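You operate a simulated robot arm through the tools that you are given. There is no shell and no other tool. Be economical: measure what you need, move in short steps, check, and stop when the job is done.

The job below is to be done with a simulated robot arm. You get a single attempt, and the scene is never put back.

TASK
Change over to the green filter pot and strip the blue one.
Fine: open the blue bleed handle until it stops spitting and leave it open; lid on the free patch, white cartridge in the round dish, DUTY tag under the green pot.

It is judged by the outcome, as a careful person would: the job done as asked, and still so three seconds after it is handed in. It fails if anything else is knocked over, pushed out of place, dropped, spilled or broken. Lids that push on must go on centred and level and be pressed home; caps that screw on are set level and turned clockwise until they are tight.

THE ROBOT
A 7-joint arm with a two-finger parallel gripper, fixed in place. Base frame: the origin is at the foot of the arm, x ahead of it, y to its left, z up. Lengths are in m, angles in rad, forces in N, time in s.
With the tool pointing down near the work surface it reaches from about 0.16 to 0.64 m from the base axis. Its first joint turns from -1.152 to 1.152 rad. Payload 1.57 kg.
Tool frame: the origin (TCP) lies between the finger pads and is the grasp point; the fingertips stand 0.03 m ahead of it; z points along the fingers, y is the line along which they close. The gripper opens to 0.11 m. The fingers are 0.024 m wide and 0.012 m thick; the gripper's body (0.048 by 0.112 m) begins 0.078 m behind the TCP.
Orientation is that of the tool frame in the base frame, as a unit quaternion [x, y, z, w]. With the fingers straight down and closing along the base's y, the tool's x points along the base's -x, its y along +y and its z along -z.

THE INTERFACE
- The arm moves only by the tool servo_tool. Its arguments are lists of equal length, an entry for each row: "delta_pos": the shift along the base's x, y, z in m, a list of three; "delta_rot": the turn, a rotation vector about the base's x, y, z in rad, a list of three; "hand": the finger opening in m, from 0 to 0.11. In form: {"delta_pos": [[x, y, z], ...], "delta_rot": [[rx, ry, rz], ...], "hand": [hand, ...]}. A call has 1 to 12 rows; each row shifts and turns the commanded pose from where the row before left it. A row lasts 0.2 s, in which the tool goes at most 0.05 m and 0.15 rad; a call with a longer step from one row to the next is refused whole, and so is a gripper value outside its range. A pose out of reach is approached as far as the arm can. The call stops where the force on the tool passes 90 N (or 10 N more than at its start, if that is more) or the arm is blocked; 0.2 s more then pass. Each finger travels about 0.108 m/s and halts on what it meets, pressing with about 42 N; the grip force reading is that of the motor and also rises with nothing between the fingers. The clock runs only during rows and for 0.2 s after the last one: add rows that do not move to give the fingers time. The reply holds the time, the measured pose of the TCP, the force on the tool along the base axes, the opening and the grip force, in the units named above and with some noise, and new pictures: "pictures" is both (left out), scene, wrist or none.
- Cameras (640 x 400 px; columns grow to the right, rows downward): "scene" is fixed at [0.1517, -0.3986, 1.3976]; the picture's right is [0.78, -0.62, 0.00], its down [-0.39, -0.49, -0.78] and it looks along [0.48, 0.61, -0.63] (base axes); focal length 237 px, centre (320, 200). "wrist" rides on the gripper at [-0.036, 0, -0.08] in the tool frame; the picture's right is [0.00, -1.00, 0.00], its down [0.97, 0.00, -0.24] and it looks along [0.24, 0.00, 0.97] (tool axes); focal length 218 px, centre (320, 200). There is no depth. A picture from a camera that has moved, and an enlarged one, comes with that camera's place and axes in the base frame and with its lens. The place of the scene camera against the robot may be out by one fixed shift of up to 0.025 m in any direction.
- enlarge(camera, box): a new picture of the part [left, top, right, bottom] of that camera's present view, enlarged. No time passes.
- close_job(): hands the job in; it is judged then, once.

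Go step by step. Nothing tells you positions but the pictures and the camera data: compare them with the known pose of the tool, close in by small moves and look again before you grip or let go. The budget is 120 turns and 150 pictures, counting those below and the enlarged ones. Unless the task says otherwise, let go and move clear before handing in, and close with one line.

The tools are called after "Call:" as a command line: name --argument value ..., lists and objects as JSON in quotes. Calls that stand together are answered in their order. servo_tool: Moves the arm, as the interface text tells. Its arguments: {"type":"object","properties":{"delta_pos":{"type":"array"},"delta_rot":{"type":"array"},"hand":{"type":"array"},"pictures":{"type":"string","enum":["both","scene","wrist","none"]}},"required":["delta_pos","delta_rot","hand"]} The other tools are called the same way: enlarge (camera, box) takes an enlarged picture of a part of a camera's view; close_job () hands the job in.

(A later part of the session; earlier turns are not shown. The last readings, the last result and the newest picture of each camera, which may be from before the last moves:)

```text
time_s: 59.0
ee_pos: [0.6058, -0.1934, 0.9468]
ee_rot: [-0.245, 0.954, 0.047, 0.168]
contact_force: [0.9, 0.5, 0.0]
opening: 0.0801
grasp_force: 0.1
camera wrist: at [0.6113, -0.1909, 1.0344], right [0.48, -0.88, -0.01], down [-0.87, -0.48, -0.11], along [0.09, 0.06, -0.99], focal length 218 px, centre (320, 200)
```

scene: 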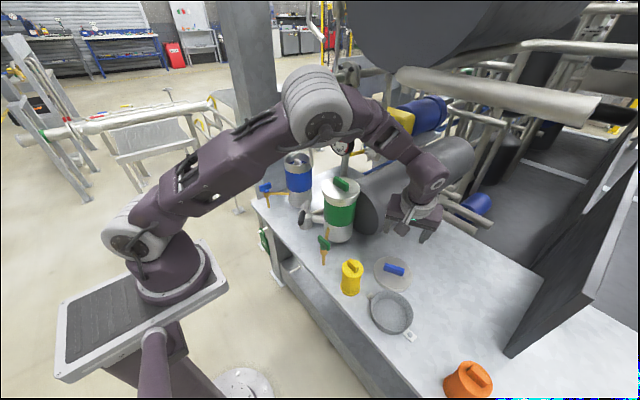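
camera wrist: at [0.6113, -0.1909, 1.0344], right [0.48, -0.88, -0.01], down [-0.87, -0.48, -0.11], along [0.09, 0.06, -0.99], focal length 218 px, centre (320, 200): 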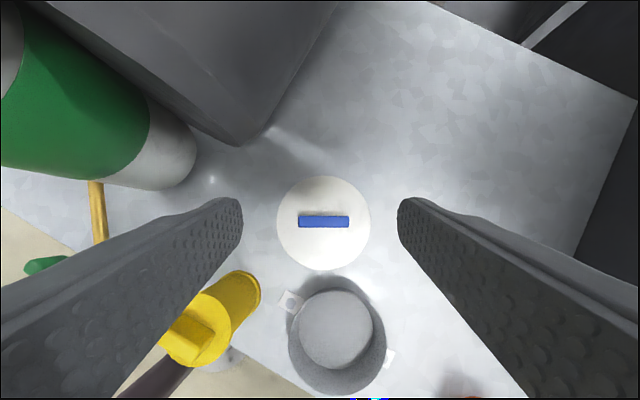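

The lid lies flat on the free bench, about 17 mm clear of the dish. Next is the cartridge, so I'm going back over the open blue pot.

Call:
servo_tool --delta_pos '[[-0.01, 0, 0.045], [-0.02, 0, 0.045], [-0.03, 0.02, 0.03], [-0.04, 0.025, 0.01], [-0.04, 0.025, 0], [-0.035, 0.03, 0], [0, 0.045, 0], [0, 0.045, 0], [0, 0.045, 0], [0, 0.045, 0], [0, 0.045, 0], [0, 0.045, 0]]' --delta_rot '[[0, 0, 0], [0, 0, 0], [0, 0, -0.13], [0, 0, -0.13], [0, 0, -0.13], [0, 0, -0.13], [0, 0, 0], [0, 0, 0], [0, 0, 0], [0, 0, 0], [0, 0, 0], [0, 0, 0]]' --hand '[0.08, 0.08, 0.08, 0.08, 0.08, 0.08, 0.08, 0.08, 0.08, 0.08, 0.08, 0.08]' --pictures "none"

Call:
servo_tool --delta_pos '[[0, 0.04, 0], [0, 0.04, 0], [0, 0.02, 0], [0.03, 0.005, 0], [0.03, 0, 0], [0.03, 0, 0], [0.02, 0, 0], [0, 0, 0]]' --delta_rot '[[0, 0, 0], [0, 0, 0], [0, 0, 0], [0, 0, 0], [0, 0, 0], [0, 0, 0], [0, 0, 0], [0, 0, 0]]' --hand '[0.08, 0.08, 0.08, 0.08, 0.08, 0.08, 0.08, 0.08]'

Call:
enlarge --camera "scene" --box '[256, 130, 336, 180]'

```text
time_s: 61.6
ee_pos: [0.4324, 0.1782, 1.0761]
ee_rot: [0.009, 0.985, 0.002, 0.174]
contact_force: [-0.3, -0.4, 0.1]
opening: 0.08
grasp_force: 0.0
```

```text
time_s: 63.4
ee_pos: [0.5419, 0.2817, 1.0782]
ee_rot: [0.009, 0.985, 0.001, 0.174]
contact_force: [-0.1, -0.3, 0.3]
opening: 0.0799
grasp_force: 0.0
camera wrist: at [0.5472, 0.2802, 1.1643], right [-0.02, -1.0, -0.01], down [-0.99, 0.02, -0.11], along [0.11, 0.0, -0.99], focal length 218 px, centre (320, 200)
```

scene: 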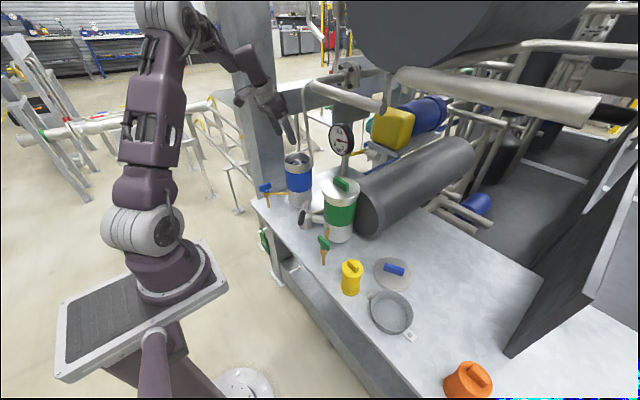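
wrist: 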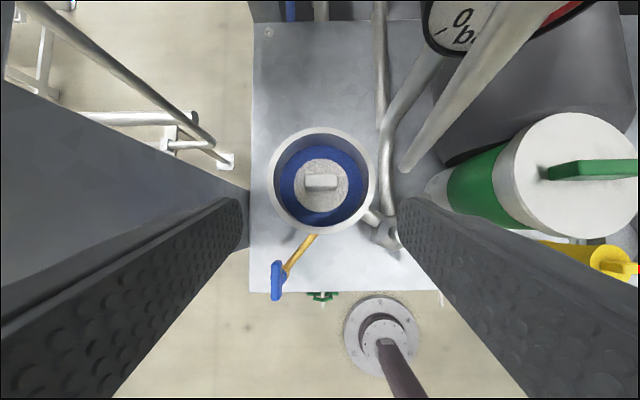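

```text
8.00 times, centred on (296, 155) of scene
camera zoom: at [0.1517, -0.3986, 1.3976], right [0.78, -0.62, 0.0], down [-0.39, -0.49, -0.78], along [0.48, 0.61, -0.63], focal length 1894 px, centre (512, 560)
```

zoom: 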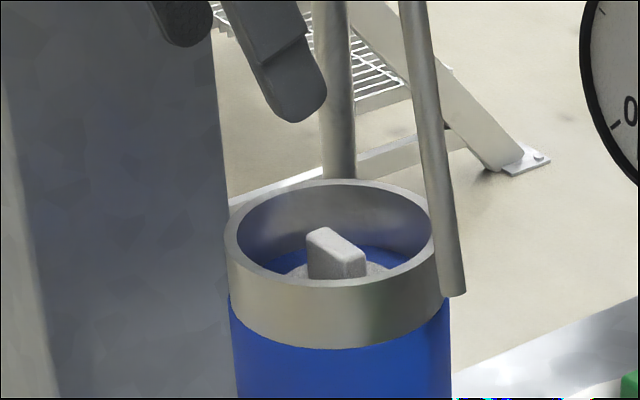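

Call:
enlarge --camera "wrist" --box '[240, 110, 432, 230]'

```text
3.33 times, centred on (336, 170) of wrist
camera zoom: at [0.5472, 0.2802, 1.1643], right [-0.02, -1.0, -0.01], down [-0.99, 0.02, -0.11], along [0.11, 0.0, -0.99], focal length 728 px, centre (267, 300)
```

zoom: 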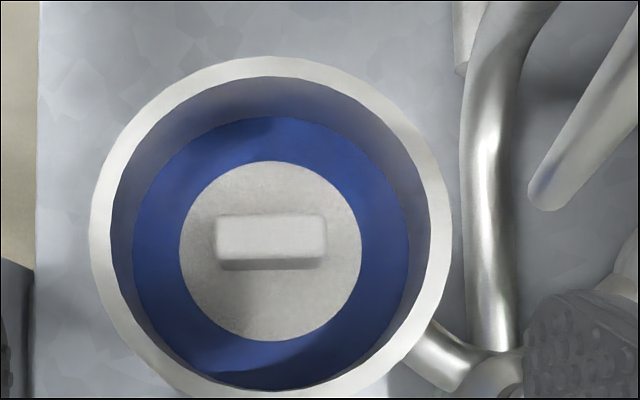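

The white cartridge's bar is near (0.593, 0.278), about 0.037 long along y, with its top near z 0.935. I'll close the opening to 0.05 and go down into the pot mouth.

Call:
servo_tool --delta_pos '[[0.025, -0.002, -0.02], [0.016, -0.0015, -0.03], [0, 0, -0.03], [0, 0, -0.015], [0, 0, 0]]' --delta_rot '[[0, 0, 0], [0, 0, 0], [0, 0, 0], [0, 0, 0], [0, 0, 0]]' --hand '[0.05, 0.05, 0.05, 0.05, 0.05]' --pictures "wrist"

Call:
enlarge --camera "scene" --box '[256, 130, 336, 180]'

```text
time_s: 64.6
ee_pos: [0.5806, 0.2771, 0.9815]
ee_rot: [0.009, 0.985, 0.002, 0.174]
contact_force: [0.0, -0.1, -0.4]
opening: 0.0499
grasp_force: 0.1
camera wrist: at [0.5878, 0.277, 1.0687], right [-0.02, -1.0, -0.01], down [-0.99, 0.02, -0.11], along [0.11, 0.0, -0.99], focal length 218 px, centre (320, 200)
```

wrist: 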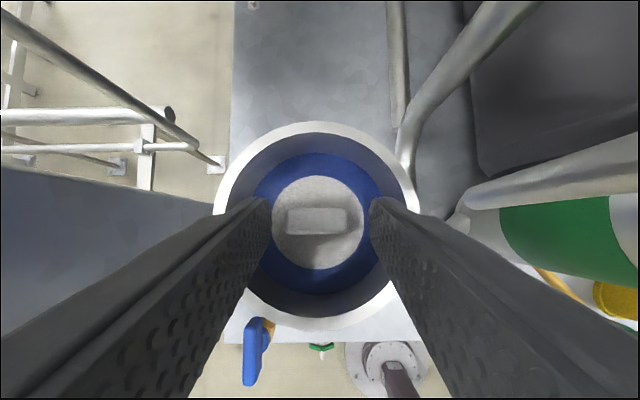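

```text
8.00 times, centred on (296, 155) of scene
camera zoom: at [0.1517, -0.3986, 1.3976], right [0.78, -0.62, 0.0], down [-0.39, -0.49, -0.78], along [0.48, 0.61, -0.63], focal length 1894 px, centre (512, 560)
```

zoom: 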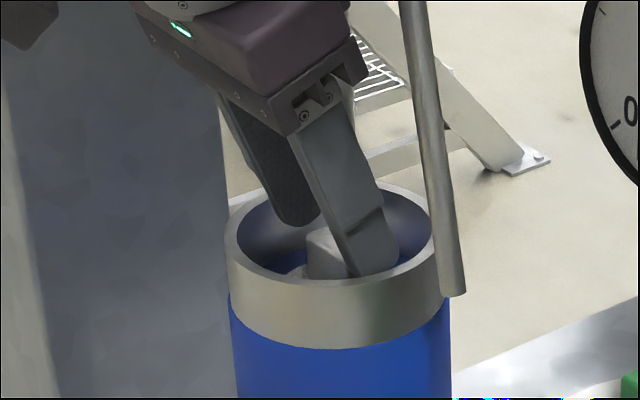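

Call:
servo_tool --delta_pos '[[0, 0.0015, -0.01], [0, 0, -0.008], [0, 0, -0.005], [0, 0, 0]]' --delta_rot '[[0, 0, 0], [0, 0, 0], [0, 0, 0], [0, 0, 0]]' --hand '[0.05, 0.05, 0.05, 0.05]' --pictures "wrist"

Call:
enlarge --camera "scene" --box '[276, 150, 324, 180]'

```text
time_s: 65.6
ee_pos: [0.5819, 0.2802, 0.9604]
ee_rot: [0.009, 0.985, 0.002, 0.175]
contact_force: [-3.3, -0.1, 11.5]
opening: 0.0507
grasp_force: 0.8
camera wrist: at [0.5877, 0.2785, 1.0476], right [-0.02, -1.0, -0.01], down [-0.99, 0.02, -0.11], along [0.11, 0.01, -0.99], focal length 218 px, centre (320, 200)
```

wrist: 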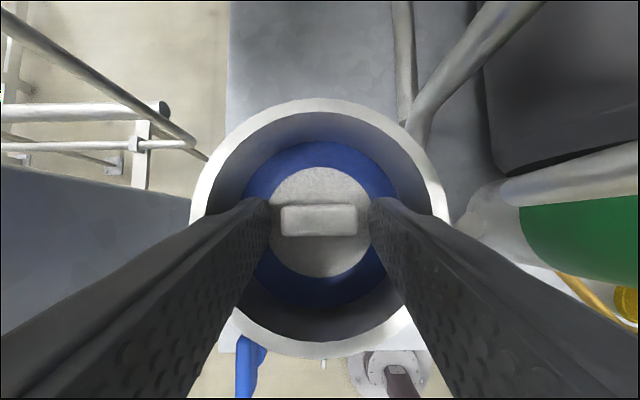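

```text
13.33 times, centred on (300, 165) of scene
camera zoom: at [0.1514, -0.3987, 1.3976], right [0.78, -0.62, 0.0], down [-0.39, -0.49, -0.78], along [0.48, 0.61, -0.63], focal length 3157 px, centre (587, 667)
```

zoom: 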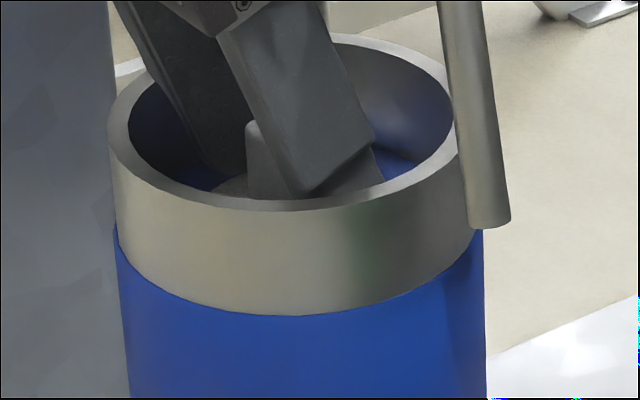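

The tips have just touched at the cartridge top. I'll raise 2 mm, close, and try a short lift.

Call:
servo_tool --delta_pos '[[0, -0.001, 0.003], [0, 0, 0], [0, 0, 0], [0, 0, 0], [0, 0, 0.008], [0, 0, 0.008], [0, 0, 0]]' --delta_rot '[[0, 0, 0], [0, 0, 0], [0, 0, 0], [0, 0, 0], [0, 0, 0], [0, 0, 0], [0, 0, 0]]' --hand '[0.05, 0.03, 0.01, 0, 0, 0, 0]' --pictures "wrist"

Call:
enlarge --camera "scene" --box '[276, 150, 324, 180]'

```text
time_s: 67.2
ee_pos: [0.5826, 0.2793, 0.9788]
ee_rot: [0.009, 0.985, 0.002, 0.174]
contact_force: [-0.5, 0.3, -1.3]
opening: 0.0333
grasp_force: 41.0
camera wrist: at [0.588, 0.2777, 1.0664], right [-0.02, -1.0, -0.01], down [-0.99, 0.02, -0.11], along [0.11, 0.0, -0.99], focal length 218 px, centre (320, 200)
```

wrist: 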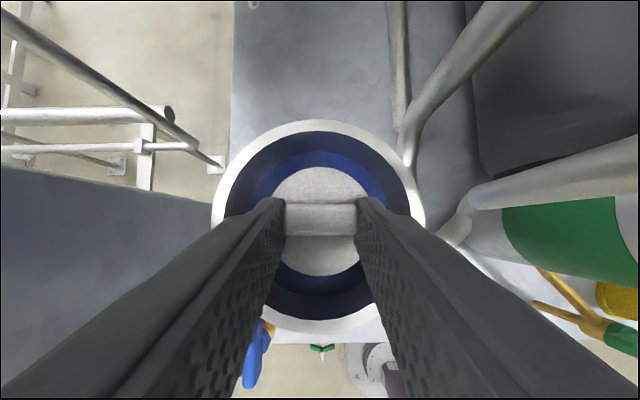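

```text
13.33 times, centred on (300, 165) of scene
camera zoom: at [0.1517, -0.3986, 1.3976], right [0.78, -0.62, 0.0], down [-0.39, -0.49, -0.78], along [0.48, 0.61, -0.63], focal length 3157 px, centre (587, 667)
```

zoom: 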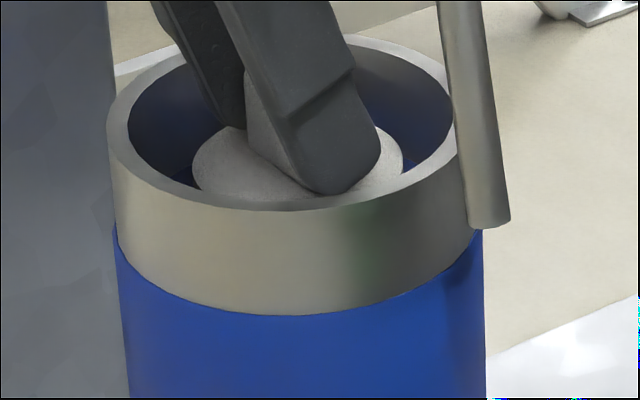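

Call:
servo_tool --delta_pos '[[0, 0, 0.015], [0, 0, 0.02], [0, 0, 0.02], [0, 0, 0.02], [0, 0, 0]]' --delta_rot '[[0, 0, 0], [0, 0, 0], [0, 0, 0], [0, 0, 0], [0, 0, 0]]' --hand '[0, 0, 0, 0, 0]' --pictures "wrist"

Call:
enlarge --camera "scene" --box '[256, 110, 352, 170]'

```text
time_s: 68.4
ee_pos: [0.5817, 0.279, 1.0536]
ee_rot: [0.008, 0.985, 0.002, 0.173]
contact_force: [-0.7, -0.4, -1.3]
opening: 0.0333
grasp_force: 41.2
camera wrist: at [0.5875, 0.2777, 1.1412], right [-0.02, -1.0, -0.01], down [-0.99, 0.02, -0.11], along [0.11, 0.01, -0.99], focal length 218 px, centre (320, 200)
```

wrist: 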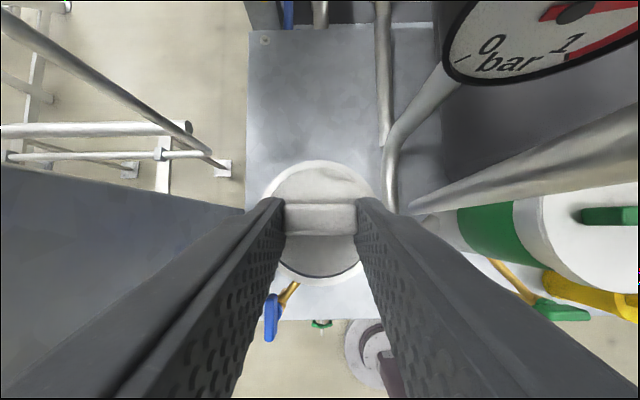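

```text
6.67 times, centred on (304, 140) of scene
camera zoom: at [0.1517, -0.3986, 1.3976], right [0.78, -0.62, 0.0], down [-0.39, -0.49, -0.78], along [0.48, 0.61, -0.63], focal length 1578 px, centre (427, 600)
```

zoom: 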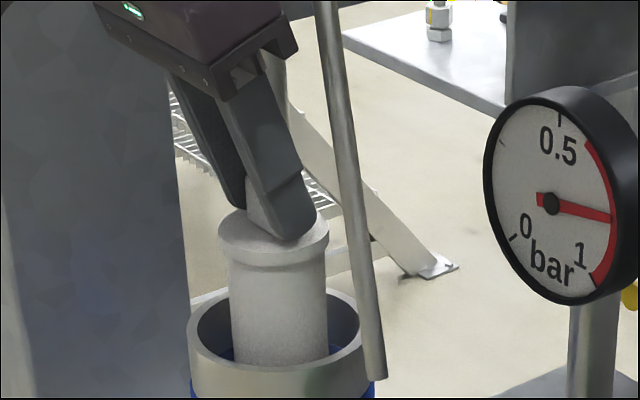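

Call:
servo_tool --delta_pos '[[0, 0, 0.02], [0, 0, 0.02], [0, 0, 0.015], [0, 0, 0]]' --delta_rot '[[0, 0, 0], [0, 0, 0], [0, 0, 0], [0, 0, 0]]' --hand '[0, 0, 0, 0]' --pictures "none"

Call:
enlarge --camera "scene" --box '[256, 100, 352, 160]'

```text
time_s: 69.4
ee_pos: [0.5815, 0.2792, 1.1074]
ee_rot: [0.009, 0.985, 0.003, 0.174]
contact_force: [-0.6, 0.5, -1.8]
opening: 0.0333
grasp_force: 41.1
```

```text
6.67 times, centred on (304, 130) of scene
camera zoom: at [0.1517, -0.3986, 1.3976], right [0.78, -0.62, 0.0], down [-0.39, -0.49, -0.78], along [0.48, 0.61, -0.63], focal length 1578 px, centre (427, 667)
```

zoom: 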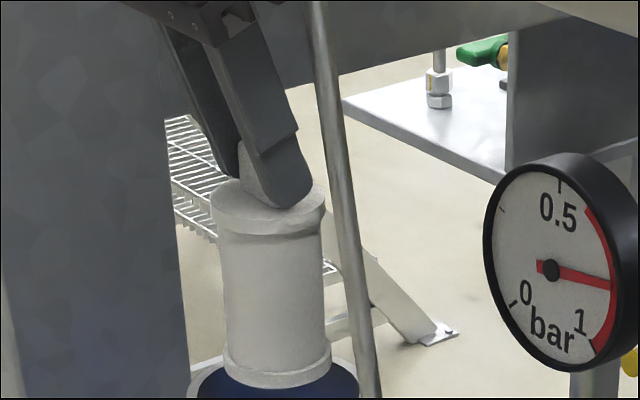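

Call:
servo_tool --delta_pos '[[0, 0, 0.015], [0, 0, 0.015], [-0.001, 0.001, 0.008], [0, 0, 0]]' --delta_rot '[[0, 0, 0], [0, 0, 0], [0, 0, 0], [0, 0, 0]]' --hand '[0, 0, 0, 0]' --pictures "none"

Call:
enlarge --camera "scene" --box '[256, 100, 352, 160]'

```text
time_s: 70.4
ee_pos: [0.5802, 0.2793, 1.1461]
ee_rot: [0.009, 0.985, 0.001, 0.174]
contact_force: [-0.5, -0.4, -0.5]
opening: 0.0334
grasp_force: 40.7
```

```text
6.67 times, centred on (304, 130) of scene
camera zoom: at [0.1517, -0.3986, 1.3976], right [0.78, -0.62, 0.0], down [-0.39, -0.49, -0.78], along [0.48, 0.61, -0.63], focal length 1578 px, centre (427, 667)
```

zoom: 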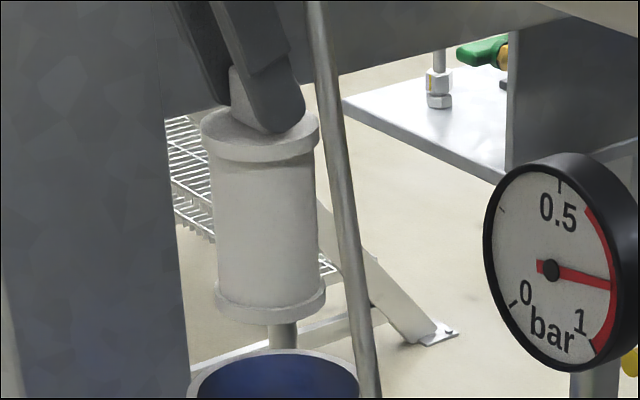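

The cartridge is out of the pot. I'll bring it back and around to the round dish.

Call:
servo_tool --delta_pos '[[-0.02, 0, 0.005], [-0.035, 0, 0], [-0.04, 0, 0], [-0.03, -0.03, 0], [0, -0.045, 0], [0, -0.045, 0], [0, -0.045, 0], [0, -0.045, 0], [0, -0.045, 0], [0, -0.045, 0], [0, -0.045, 0], [0, -0.045, 0]]' --delta_rot '[[0, 0, 0], [0, 0, 0], [0, 0, 0], [0, 0, 0], [0, 0, 0], [0, 0, 0], [0, 0, 0], [0, 0, 0], [0, 0, 0], [0, 0, 0], [0, 0, 0], [0, 0, 0]]' --hand '[0, 0, 0, 0, 0, 0, 0, 0, 0, 0, 0, 0]' --pictures "none"

Call:
servo_tool --delta_pos '[[0, -0.045, 0], [0, -0.045, 0], [0, -0.045, 0], [0.02, -0.015, 0], [0.015, 0, 0], [0, 0, 0]]' --delta_rot '[[0, 0, 0], [0, 0, 0], [0, 0, 0], [0, 0, 0], [0, 0, 0], [0, 0, 0]]' --hand '[0, 0, 0, 0, 0, 0]'

Call:
enlarge --camera "scene" --box '[300, 180, 492, 340]'

```text
time_s: 73.0
ee_pos: [0.4563, -0.1111, 1.1523]
ee_rot: [0.009, 0.985, 0.002, 0.173]
contact_force: [-0.2, 0.3, -1.8]
opening: 0.033
grasp_force: 40.7
```

```text
time_s: 74.4
ee_pos: [0.4905, -0.2605, 1.1528]
ee_rot: [0.008, 0.985, 0.002, 0.174]
contact_force: [-0.3, 0.8, -1.3]
opening: 0.0334
grasp_force: 40.9
camera wrist: at [0.4959, -0.2617, 1.2389], right [-0.02, -1.0, -0.01], down [-0.99, 0.02, -0.11], along [0.11, 0.01, -0.99], focal length 218 px, centre (320, 200)
```

scene: 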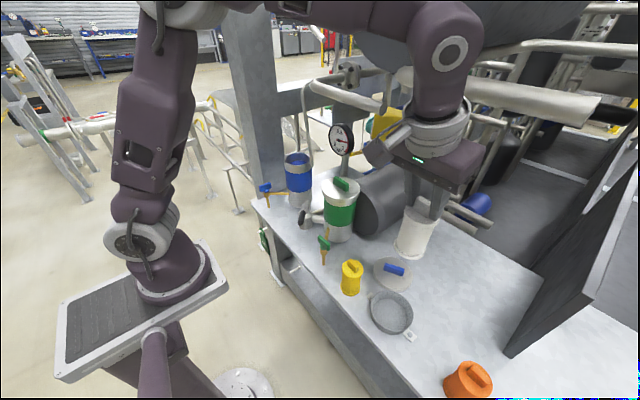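
wrist: 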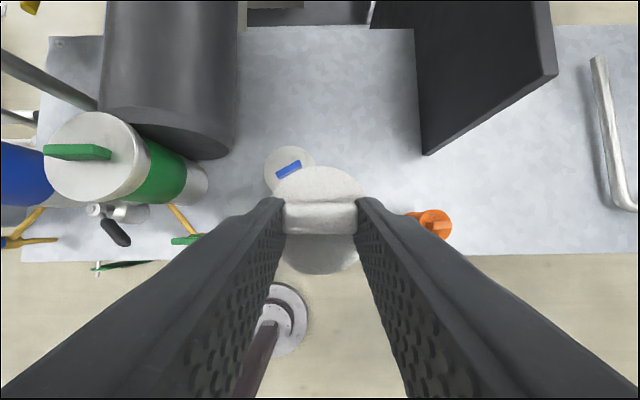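

```text
2.50 times, centred on (396, 260) of scene
camera zoom: at [0.1517, -0.3986, 1.3976], right [0.78, -0.62, 0.0], down [-0.39, -0.49, -0.78], along [0.48, 0.61, -0.63], focal length 592 px, centre (130, 50)
```

zoom: 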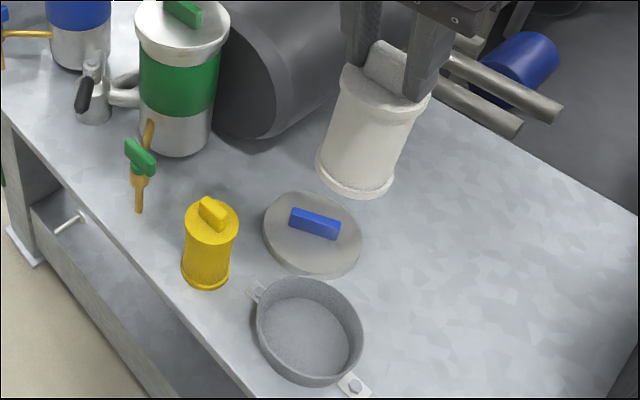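

The cartridge hangs upright almost over the dish, whose centre is about (0.498, -0.27). I'll lower part way and check the alignment.

Call:
servo_tool --delta_pos '[[-0.001, -0.009, -0.04], [0, 0, -0.04], [0, 0, -0.04], [0, 0, -0.04], [0, 0, -0.03], [0, 0, -0.015], [0, 0, 0]]' --delta_rot '[[0, 0, 0], [0, 0, 0], [0, 0, 0], [0, 0, 0], [0, 0, 0], [0, 0, 0], [0, 0, 0]]' --hand '[0, 0, 0, 0, 0, 0, 0]'

Call:
enlarge --camera "scene" --box '[320, 240, 480, 340]'

```text
time_s: 76.0
ee_pos: [0.4905, -0.2704, 0.9468]
ee_rot: [0.009, 0.985, 0.001, 0.174]
contact_force: [0.2, 0.1, -1.2]
opening: 0.0329
grasp_force: 41.2
camera wrist: at [0.4963, -0.2706, 1.0339], right [-0.02, -1.0, -0.01], down [-0.99, 0.02, -0.11], along [0.11, 0.0, -0.99], focal length 218 px, centre (320, 200)
```

scene: 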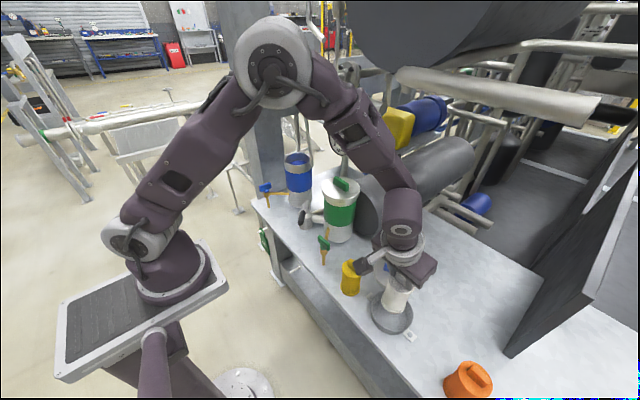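
wrist: 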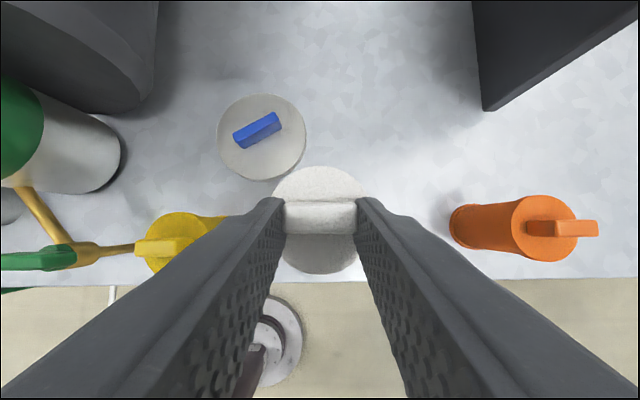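

```text
4.00 times, centred on (400, 290) of scene
camera zoom: at [0.1517, -0.3986, 1.3976], right [0.78, -0.62, 0.0], down [-0.39, -0.49, -0.78], along [0.48, 0.61, -0.63], focal length 947 px, centre (0, -160)
```

zoom: 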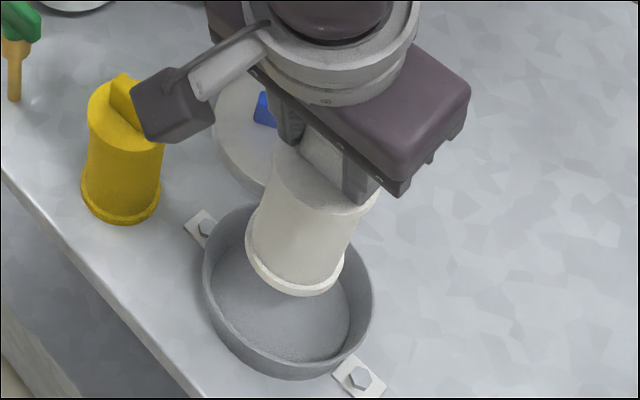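

Call:
servo_tool --delta_pos '[[-0.005, -0.005, -0.012], [0, 0, -0.012], [0, 0, -0.008], [0, 0, -0.005], [0, 0, 0]]' --delta_rot '[[0, 0, 0], [0, 0, 0], [0, 0, 0], [0, 0, 0], [0, 0, 0]]' --hand '[0, 0, 0, 0, 0]' --pictures "none"

Call:
enlarge --camera "scene" --box '[320, 240, 480, 340]'

```text
time_s: 77.2
ee_pos: [0.4839, -0.2746, 0.908]
ee_rot: [0.009, 0.985, 0.002, 0.174]
contact_force: [0.0, 1.5, -1.4]
opening: 0.0334
grasp_force: 41.3
```

```text
4.00 times, centred on (400, 290) of scene
camera zoom: at [0.1517, -0.3986, 1.3976], right [0.78, -0.62, 0.0], down [-0.39, -0.49, -0.78], along [0.48, 0.61, -0.63], focal length 947 px, centre (0, -160)
```

zoom: 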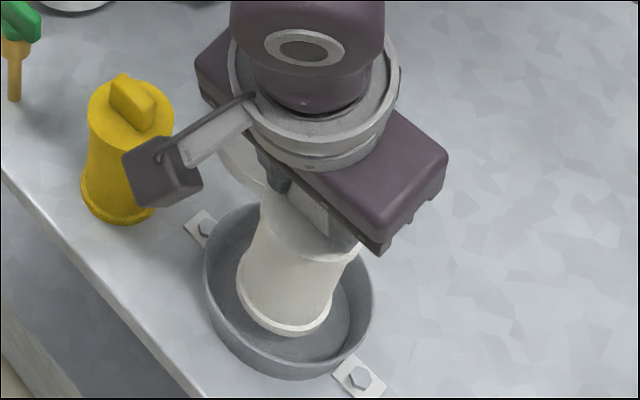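

Call:
servo_tool --delta_pos '[[0, 0, -0.004], [0, 0, -0.004], [0, 0, -0.003], [0, 0, 0]]' --delta_rot '[[0, 0, 0], [0, 0, 0], [0, 0, 0], [0, 0, 0]]' --hand '[0, 0, 0, 0]' --pictures "none"

Call:
enlarge --camera "scene" --box '[340, 270, 436, 330]'

```text
time_s: 78.2
ee_pos: [0.4851, -0.2748, 0.8978]
ee_rot: [0.009, 0.985, 0.002, 0.175]
contact_force: [0.6, -0.3, -0.8]
opening: 0.0333
grasp_force: 40.5
```

```text
6.67 times, centred on (388, 300) of scene
camera zoom: at [0.1517, -0.3986, 1.3976], right [0.78, -0.62, 0.0], down [-0.39, -0.49, -0.78], along [0.48, 0.61, -0.63], focal length 1578 px, centre (-133, -467)
```

zoom: 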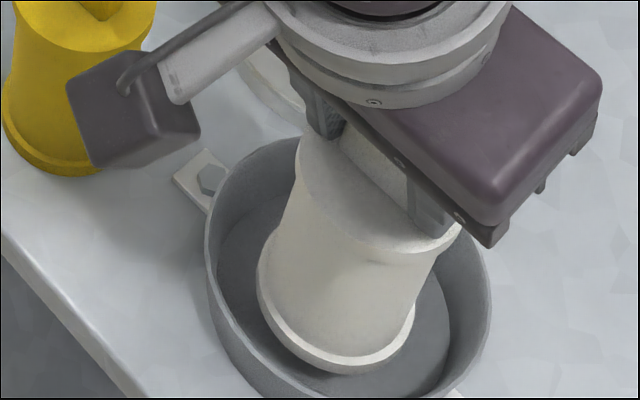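

Call:
servo_tool --delta_pos '[[0, 0, -0.003], [0, 0, -0.003], [0, 0, -0.002], [0, 0, 0]]' --delta_rot '[[0, 0, 0], [0, 0, 0], [0, 0, 0], [0, 0, 0]]' --hand '[0, 0, 0, 0]' --pictures "none"

```text
time_s: 79.2
ee_pos: [0.4851, -0.274, 0.8903]
ee_rot: [0.009, 0.985, 0.002, 0.173]
contact_force: [0.1, -0.4, -1.4]
opening: 0.0329
grasp_force: 40.9
```

Call:
servo_tool --delta_pos '[[0, 0, -0.003], [0, 0, -0.003], [0, 0, -0.002], [0, 0, 0]]' --delta_rot '[[0, 0, 0], [0, 0, 0], [0, 0, 0], [0, 0, 0]]' --hand '[0, 0, 0, 0]' --pictures "none"

Call:
enlarge --camera "scene" --box '[340, 270, 436, 330]'

```text
time_s: 80.2
ee_pos: [0.4849, -0.276, 0.8826]
ee_rot: [0.009, 0.985, 0.002, 0.174]
contact_force: [0.6, 0.4, -0.8]
opening: 0.0329
grasp_force: 41.3
```

```text
6.67 times, centred on (388, 300) of scene
camera zoom: at [0.1517, -0.3986, 1.3976], right [0.78, -0.62, 0.0], down [-0.39, -0.49, -0.78], along [0.48, 0.61, -0.63], focal length 1578 px, centre (-133, -467)
```

zoom: 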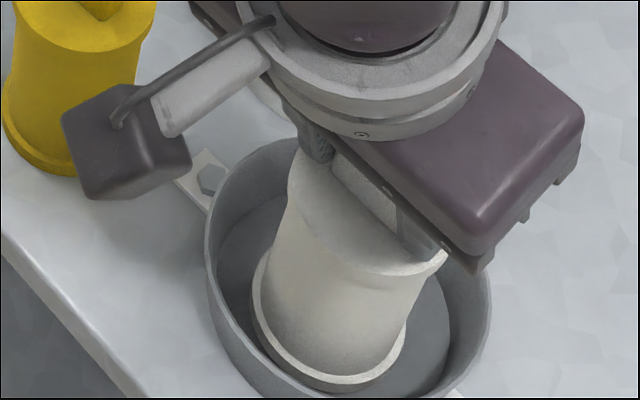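

Call:
servo_tool --delta_pos '[[0, 0, -0.003], [0, 0, -0.003], [0, 0, -0.002], [0, 0, 0]]' --delta_rot '[[0, 0, 0], [0, 0, 0], [0, 0, 0], [0, 0, 0]]' --hand '[0, 0, 0, 0]' --pictures "none"

Call:
enlarge --camera "scene" --box '[340, 280, 436, 340]'

```text
time_s: 81.2
ee_pos: [0.485, -0.2745, 0.8751]
ee_rot: [0.009, 0.985, 0.002, 0.174]
contact_force: [-0.8, -0.2, -1.2]
opening: 0.0334
grasp_force: 41.5
```

```text
6.67 times, centred on (388, 310) of scene
camera zoom: at [0.1517, -0.3986, 1.3976], right [0.78, -0.62, 0.0], down [-0.39, -0.49, -0.78], along [0.48, 0.61, -0.63], focal length 1578 px, centre (-133, -533)
```

zoom: 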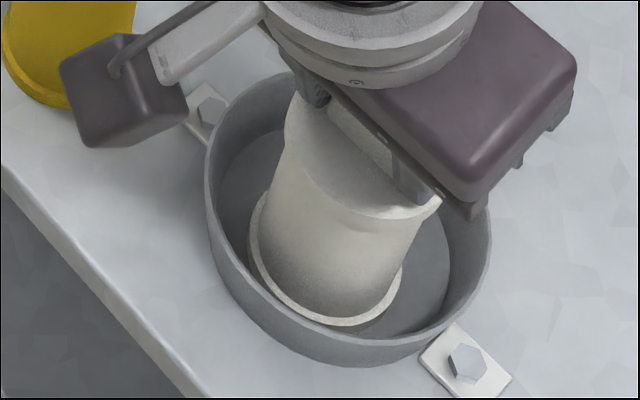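

Call:
servo_tool --delta_pos '[[0.008, 0, 0], [0, 0, -0.003], [0, 0, -0.003], [0, 0, -0.002], [0, 0, 0]]' --delta_rot '[[0, 0, 0], [0, 0, 0], [0, 0, 0], [0, 0, 0], [0, 0, 0]]' --hand '[0, 0, 0, 0, 0]' --pictures "none"

Call:
enlarge --camera "scene" --box '[340, 280, 436, 340]'

```text
time_s: 82.2
ee_pos: [0.4972, -0.2768, 0.872]
ee_rot: [0.006, 0.984, -0.001, 0.178]
contact_force: [0.6, 0.1, 14.6]
opening: 0.0331
grasp_force: 41.5
stopped in row 4: the force on the tool passed its limit (the readings are from after the stop); the commanded pose is now the measured one
```

```text
6.67 times, centred on (388, 310) of scene
camera zoom: at [0.1515, -0.3985, 1.3976], right [0.78, -0.62, 0.0], down [-0.39, -0.49, -0.78], along [0.48, 0.61, -0.63], focal length 1578 px, centre (-133, -533)
```

zoom: 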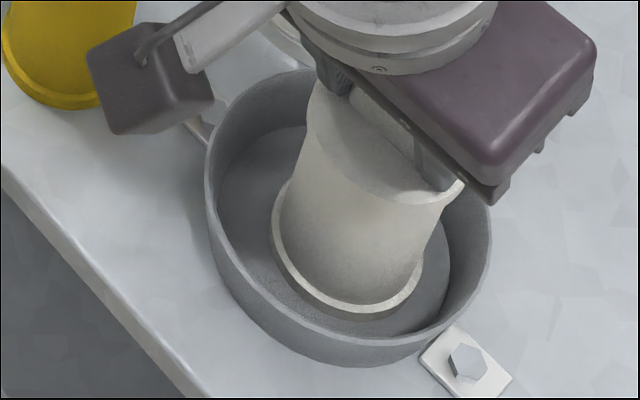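

It is seated in the dish. I'll release it and rise clear.

Call:
servo_tool --delta_pos '[[0, 0, 0.001], [0, 0, 0], [0, 0, 0], [0, 0, 0.01], [0, 0, 0.03], [0, 0, 0.04], [0, 0, 0.04], [0, 0, 0.04], [0, 0, 0]]' --delta_rot '[[0, 0, 0], [0, 0, 0], [0, 0, 0], [0, 0, 0], [0, 0, 0], [0, 0, 0], [0, 0, 0], [0, 0, 0], [0, 0, 0]]' --hand '[0.034, 0.05, 0.06, 0.06, 0.06, 0.06, 0.06, 0.06, 0.06]'

Call:
enlarge --camera "scene" --box '[320, 240, 480, 340]'

```text
time_s: 84.2
ee_pos: [0.4959, -0.276, 1.0313]
ee_rot: [0.007, 0.984, 0.0, 0.177]
contact_force: [0.0, 0.2, -0.2]
opening: 0.0599
grasp_force: 0.1
camera wrist: at [0.5011, -0.2757, 1.1189], right [-0.02, -1.0, 0.0], down [-0.99, 0.02, -0.11], along [0.11, 0.0, -0.99], focal length 218 px, centre (320, 200)
```

scene: 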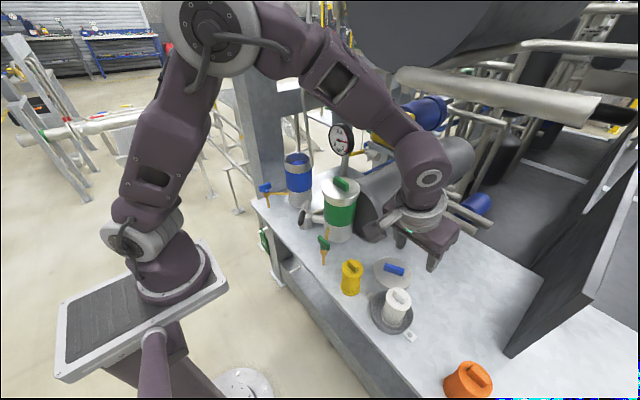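
wrist: 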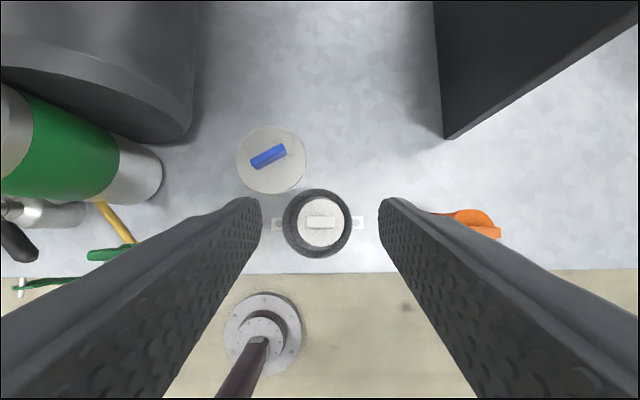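

```text
4.00 times, centred on (400, 290) of scene
camera zoom: at [0.1517, -0.3986, 1.3976], right [0.78, -0.62, 0.0], down [-0.39, -0.49, -0.78], along [0.48, 0.61, -0.63], focal length 947 px, centre (0, -160)
```

zoom: 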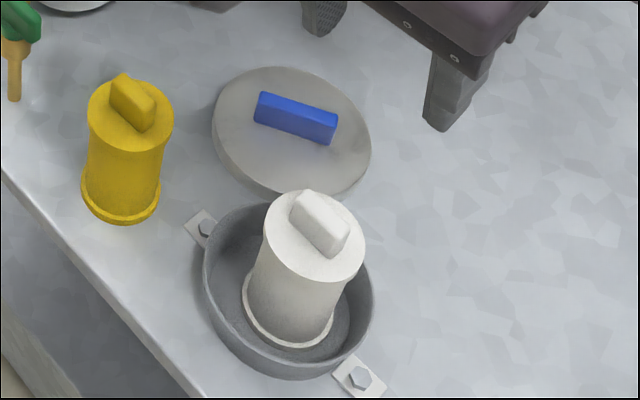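

The cartridge stands in the dish and the lid is clear. The last piece is the DUTY tag, so I'll look at it closely.

Call:
enlarge --camera "scene" --box '[246, 215, 310, 280]'

Call:
servo_tool --delta_pos '[[-0.04, 0.02, 0.02], [-0.04, 0.02, 0.02], [-0.03, 0.035, 0], [-0.02, 0.045, 0], [-0.02, 0.045, 0], [-0.02, 0.045, 0], [-0.02, 0.045, 0], [-0.02, 0.045, 0], [0, 0.045, 0], [0, 0.045, 0], [0, 0.04, 0], [0, 0, 0]]' --delta_rot '[[0, 0, 0], [0, 0, 0], [0, 0, 0], [0, 0, 0], [0, 0, 0], [0, 0, 0], [0, 0, 0], [0, 0, 0], [0, 0, 0], [0, 0, 0], [0, 0, 0], [0, 0, 0]]' --hand '[0.06, 0.06, 0.06, 0.06, 0.06, 0.06, 0.06, 0.06, 0.06, 0.06, 0.06, 0.06]'

```text
6.15 times, centred on (278, 248) of scene
camera zoom: at [0.1517, -0.3986, 1.3976], right [0.78, -0.62, 0.0], down [-0.39, -0.49, -0.78], along [0.48, 0.61, -0.63], focal length 1457 px, centre (578, -92)
```

zoom: 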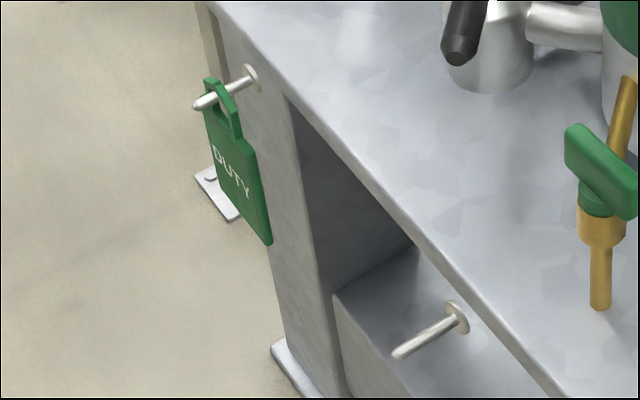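

```text
time_s: 86.8
ee_pos: [0.289, 0.1568, 1.0768]
ee_rot: [0.007, 0.984, -0.001, 0.177]
contact_force: [0.0, 0.1, -0.8]
opening: 0.06
grasp_force: 0.0
out of reach, approached as far as the arm can: row 8
camera wrist: at [0.2926, 0.1562, 1.1632], right [-0.02, -1.0, 0.0], down [-0.99, 0.02, -0.11], along [0.11, 0.0, -0.99], focal length 218 px, centre (320, 200)
```

scene: 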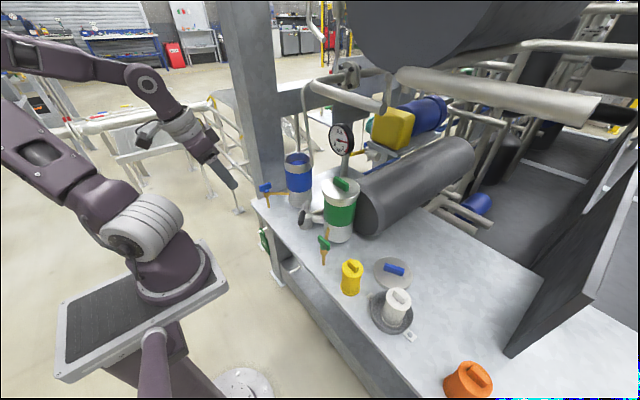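
wrist: 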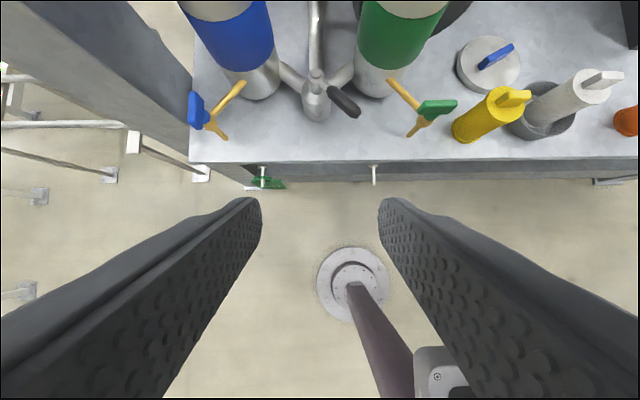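

The tag hangs by a loop on a horizontal peg, tip at (0.375, 0.280, 0.705). The matching green peg is at (0.376, 0.040, 0.705). I'll tilt to about 45° and approach the tag's side edges from the front.

Call:
servo_tool --delta_pos '[[0.005, 0.03, -0.02], [0.005, 0.03, -0.02], [0.005, 0.03, -0.02], [0.003, 0.031, -0.03], [0, 0, -0.04], [0, 0, -0.04], [0, 0, -0.04], [0, 0, -0.04], [0, 0, -0.04], [0, 0, -0.04], [0, 0, 0]]' --delta_rot '[[0, -0.11, 0], [0, -0.11, 0], [0, -0.11, 0], [0, -0.106, 0], [0, 0, 0], [0, 0, 0], [0, 0, 0], [0, 0, 0], [0, 0, 0], [0, 0, 0], [0, 0, 0]]' --hand '[0.08, 0.09, 0.09, 0.09, 0.09, 0.09, 0.09, 0.09, 0.09, 0.09, 0.09]'

```text
time_s: 89.2
ee_pos: [0.301, 0.2786, 0.7805]
ee_rot: [0.008, 0.923, 0.0, 0.385]
contact_force: [0.2, -0.6, 0.4]
opening: 0.0902
grasp_force: 0.1
out of reach, approached as far as the arm can: row 10
camera wrist: at [0.2685, 0.2772, 0.8624], right [-0.01, -1.0, -0.01], down [-0.85, 0.02, -0.52], along [0.52, 0.0, -0.85], focal length 218 px, centre (320, 200)
```

scene: 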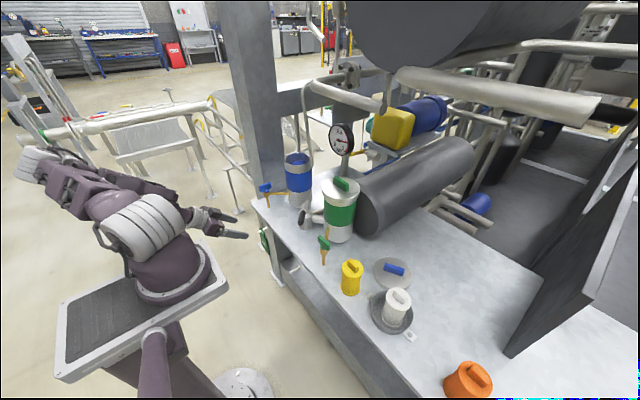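
wrist: 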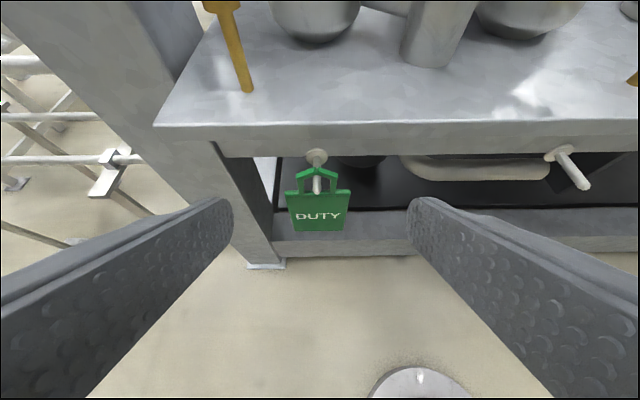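

Call:
enlarge --camera "wrist" --box '[256, 130, 384, 250]'

Call:
servo_tool --delta_pos '[[0.015, 0, -0.03], [0.01, 0, -0.04], [0, 0, -0.02], [0, 0, 0]]' --delta_rot '[[0, 0, 0], [0, 0, 0], [0, 0, 0], [0, 0, 0]]' --hand '[0.09, 0.09, 0.09, 0.09]'

```text
3.33 times, centred on (320, 190) of wrist
camera zoom: at [0.2685, 0.2772, 0.8624], right [-0.01, -1.0, -0.01], down [-0.85, 0.02, -0.52], along [0.52, 0.0, -0.85], focal length 728 px, centre (320, 233)
```

zoom: 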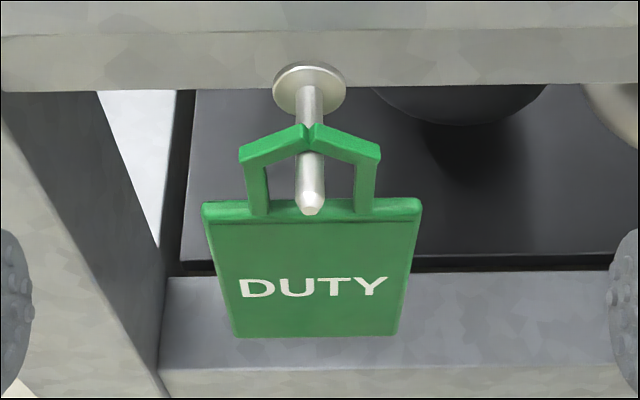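

```text
time_s: 90.2
ee_pos: [0.3014, 0.2777, 0.7811]
ee_rot: [0.007, 0.922, 0.003, 0.386]
contact_force: [0.5, 0.3, 0.2]
opening: 0.0902
grasp_force: 0.0
out of reach, approached as far as the arm can: row 1, 2, 3
camera wrist: at [0.2684, 0.2773, 0.8626], right [-0.01, -1.0, -0.01], down [-0.85, 0.02, -0.52], along [0.52, 0.0, -0.85], focal length 218 px, centre (320, 200)
```

scene: 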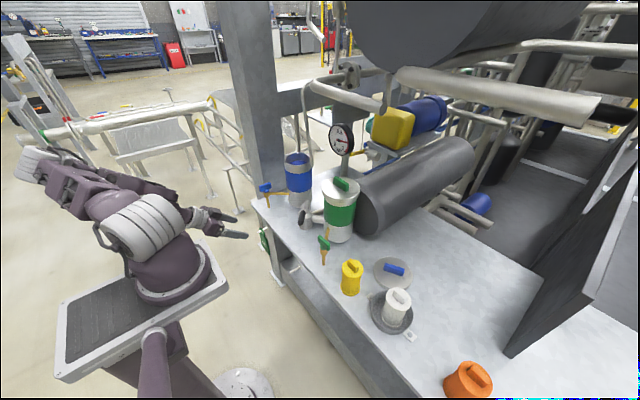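
wrist: 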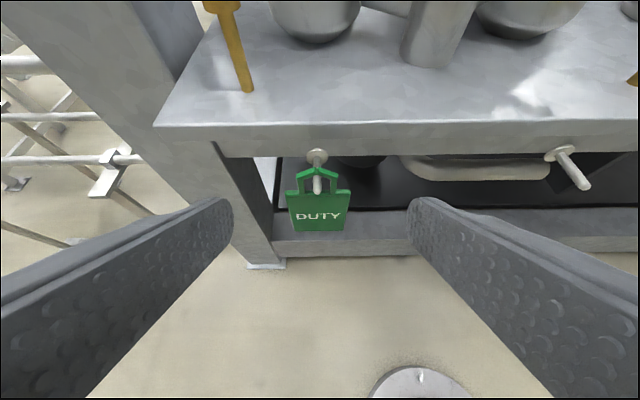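

Call:
servo_tool --delta_pos '[[0.025, 0, 0], [0.02, 0, 0], [0, 0, -0.03], [0, 0, -0.03], [0, 0, 0]]' --delta_rot '[[0, 0, 0], [0, 0, 0], [0, 0, 0], [0, 0, 0], [0, 0, 0]]' --hand '[0.09, 0.09, 0.09, 0.09, 0.09]' --pictures "wrist"

```text
time_s: 91.4
ee_pos: [0.3017, 0.2807, 0.7809]
ee_rot: [0.007, 0.922, 0.002, 0.386]
contact_force: [-0.8, -0.6, 0.1]
opening: 0.09
grasp_force: 0.0
out of reach, approached as far as the arm can: row 1, 2, 3, 4
camera wrist: at [0.2695, 0.2797, 0.8631], right [-0.01, -1.0, -0.01], down [-0.85, 0.02, -0.52], along [0.52, 0.0, -0.85], focal length 218 px, centre (320, 200)
```

wrist: 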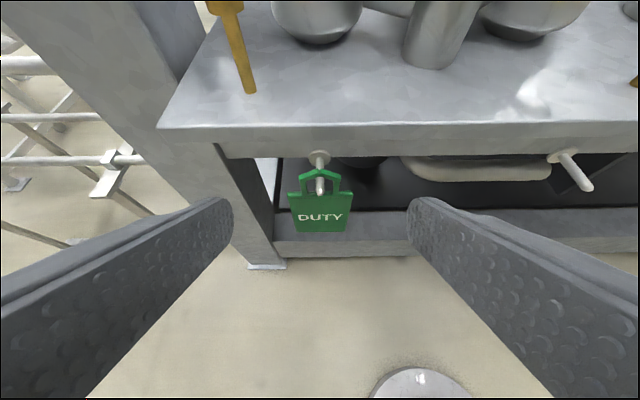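

That 45° posture runs into a joint limit. A nearly vertical tool, tilted 20°, can take the tag's edges from above in front of the bench, so I'm reposturing.

Call:
servo_tool --delta_pos '[[0, -0.01, 0.04], [0, -0.01, 0.04], [0.01, 0, 0.04], [0.02, 0, 0.02], [0.02, 0, 0], [0.02, 0.01, 0], [0.0, 0.01, 0], [0, 0, 0]]' --delta_rot '[[0, 0, 0], [0, 0.11, 0], [0, 0.11, 0], [0, 0.11, 0], [0, 0.1, 0], [0, 0, 0], [0, 0, 0], [0, 0, 0]]' --hand '[0.09, 0.09, 0.09, 0.09, 0.09, 0.09, 0.09, 0.09]'

```text
time_s: 93.2
ee_pos: [0.329, 0.2753, 0.9189]
ee_rot: [0.011, 0.972, -0.001, 0.234]
contact_force: [0.6, -0.1, -0.1]
opening: 0.0901
grasp_force: 0.0
out of reach, approached as far as the arm can: row 4, 5, 6
camera wrist: at [0.324, 0.2754, 1.0065], right [-0.02, -1.0, 0.0], down [-0.97, 0.02, -0.23], along [0.23, 0.0, -0.97], focal length 218 px, centre (320, 200)
```

scene: 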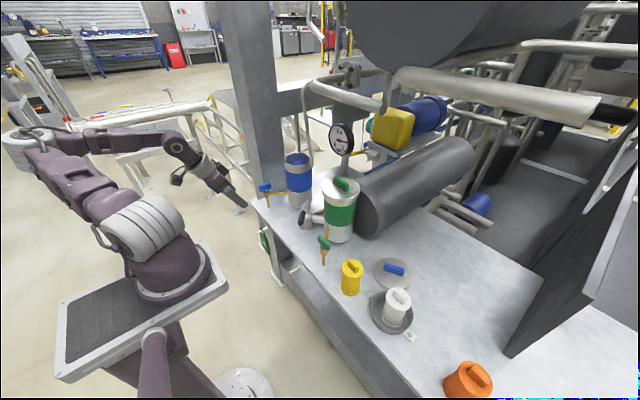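
wrist: 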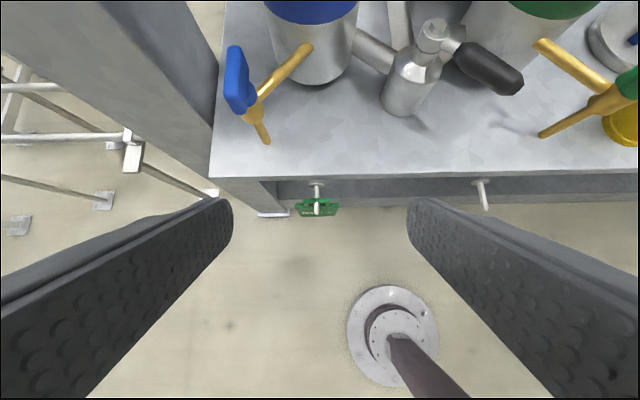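

Call:
servo_tool --delta_pos '[[0.01, -0.03, 0.03], [0.02, -0.03, 0.02], [0.03, -0.03, 0.02], [0.03, -0.03, 0.02], [0.02, -0.02, 0], [0, 0, 0]]' --delta_rot '[[0, 0.1, 0], [0, 0.1, 0], [0, 0.1, 0], [0, 0, 0], [0, 0, 0], [0, 0, 0]]' --hand '[0.08, 0.08, 0.08, 0.08, 0.08, 0.08]' --pictures "scene"

```text
time_s: 94.6
ee_pos: [0.3266, 0.2042, 1.0445]
ee_rot: [0.011, 0.989, -0.002, 0.149]
contact_force: [0.1, 1.1, -0.8]
opening: 0.0801
grasp_force: 0.0
out of reach, approached as far as the arm can: row 1, 2, 3, 4, 5
```

scene: 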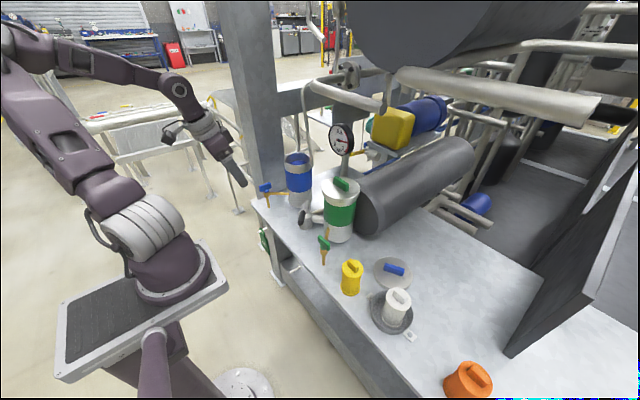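

Call:
servo_tool --delta_pos '[[0, -0.04, 0.01], [0, -0.04, 0.01], [0, -0.04, 0], [0, -0.04, 0], [0.02, -0.03, 0], [0.03, -0.02, 0], [0.03, 0, 0], [0, 0, 0]]' --delta_rot '[[0, 0, 0], [0, 0, 0], [0, 0, 0], [0, 0, 0], [0, 0, 0], [0, 0, 0], [0, 0, 0], [0, 0, 0]]' --hand '[0.08, 0.08, 0.08, 0.08, 0.08, 0.08, 0.08, 0.08]' --pictures "scene"

```text
time_s: 96.4
ee_pos: [0.4055, -0.0038, 1.0648]
ee_rot: [0.011, 0.989, -0.002, 0.148]
contact_force: [0.1, 0.5, 0.3]
opening: 0.0803
grasp_force: 0.0
```

scene: 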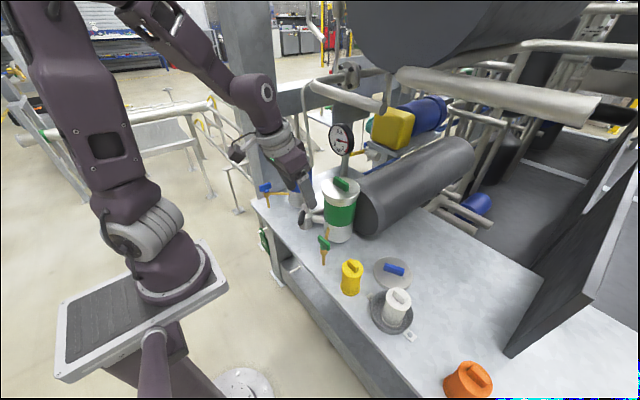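

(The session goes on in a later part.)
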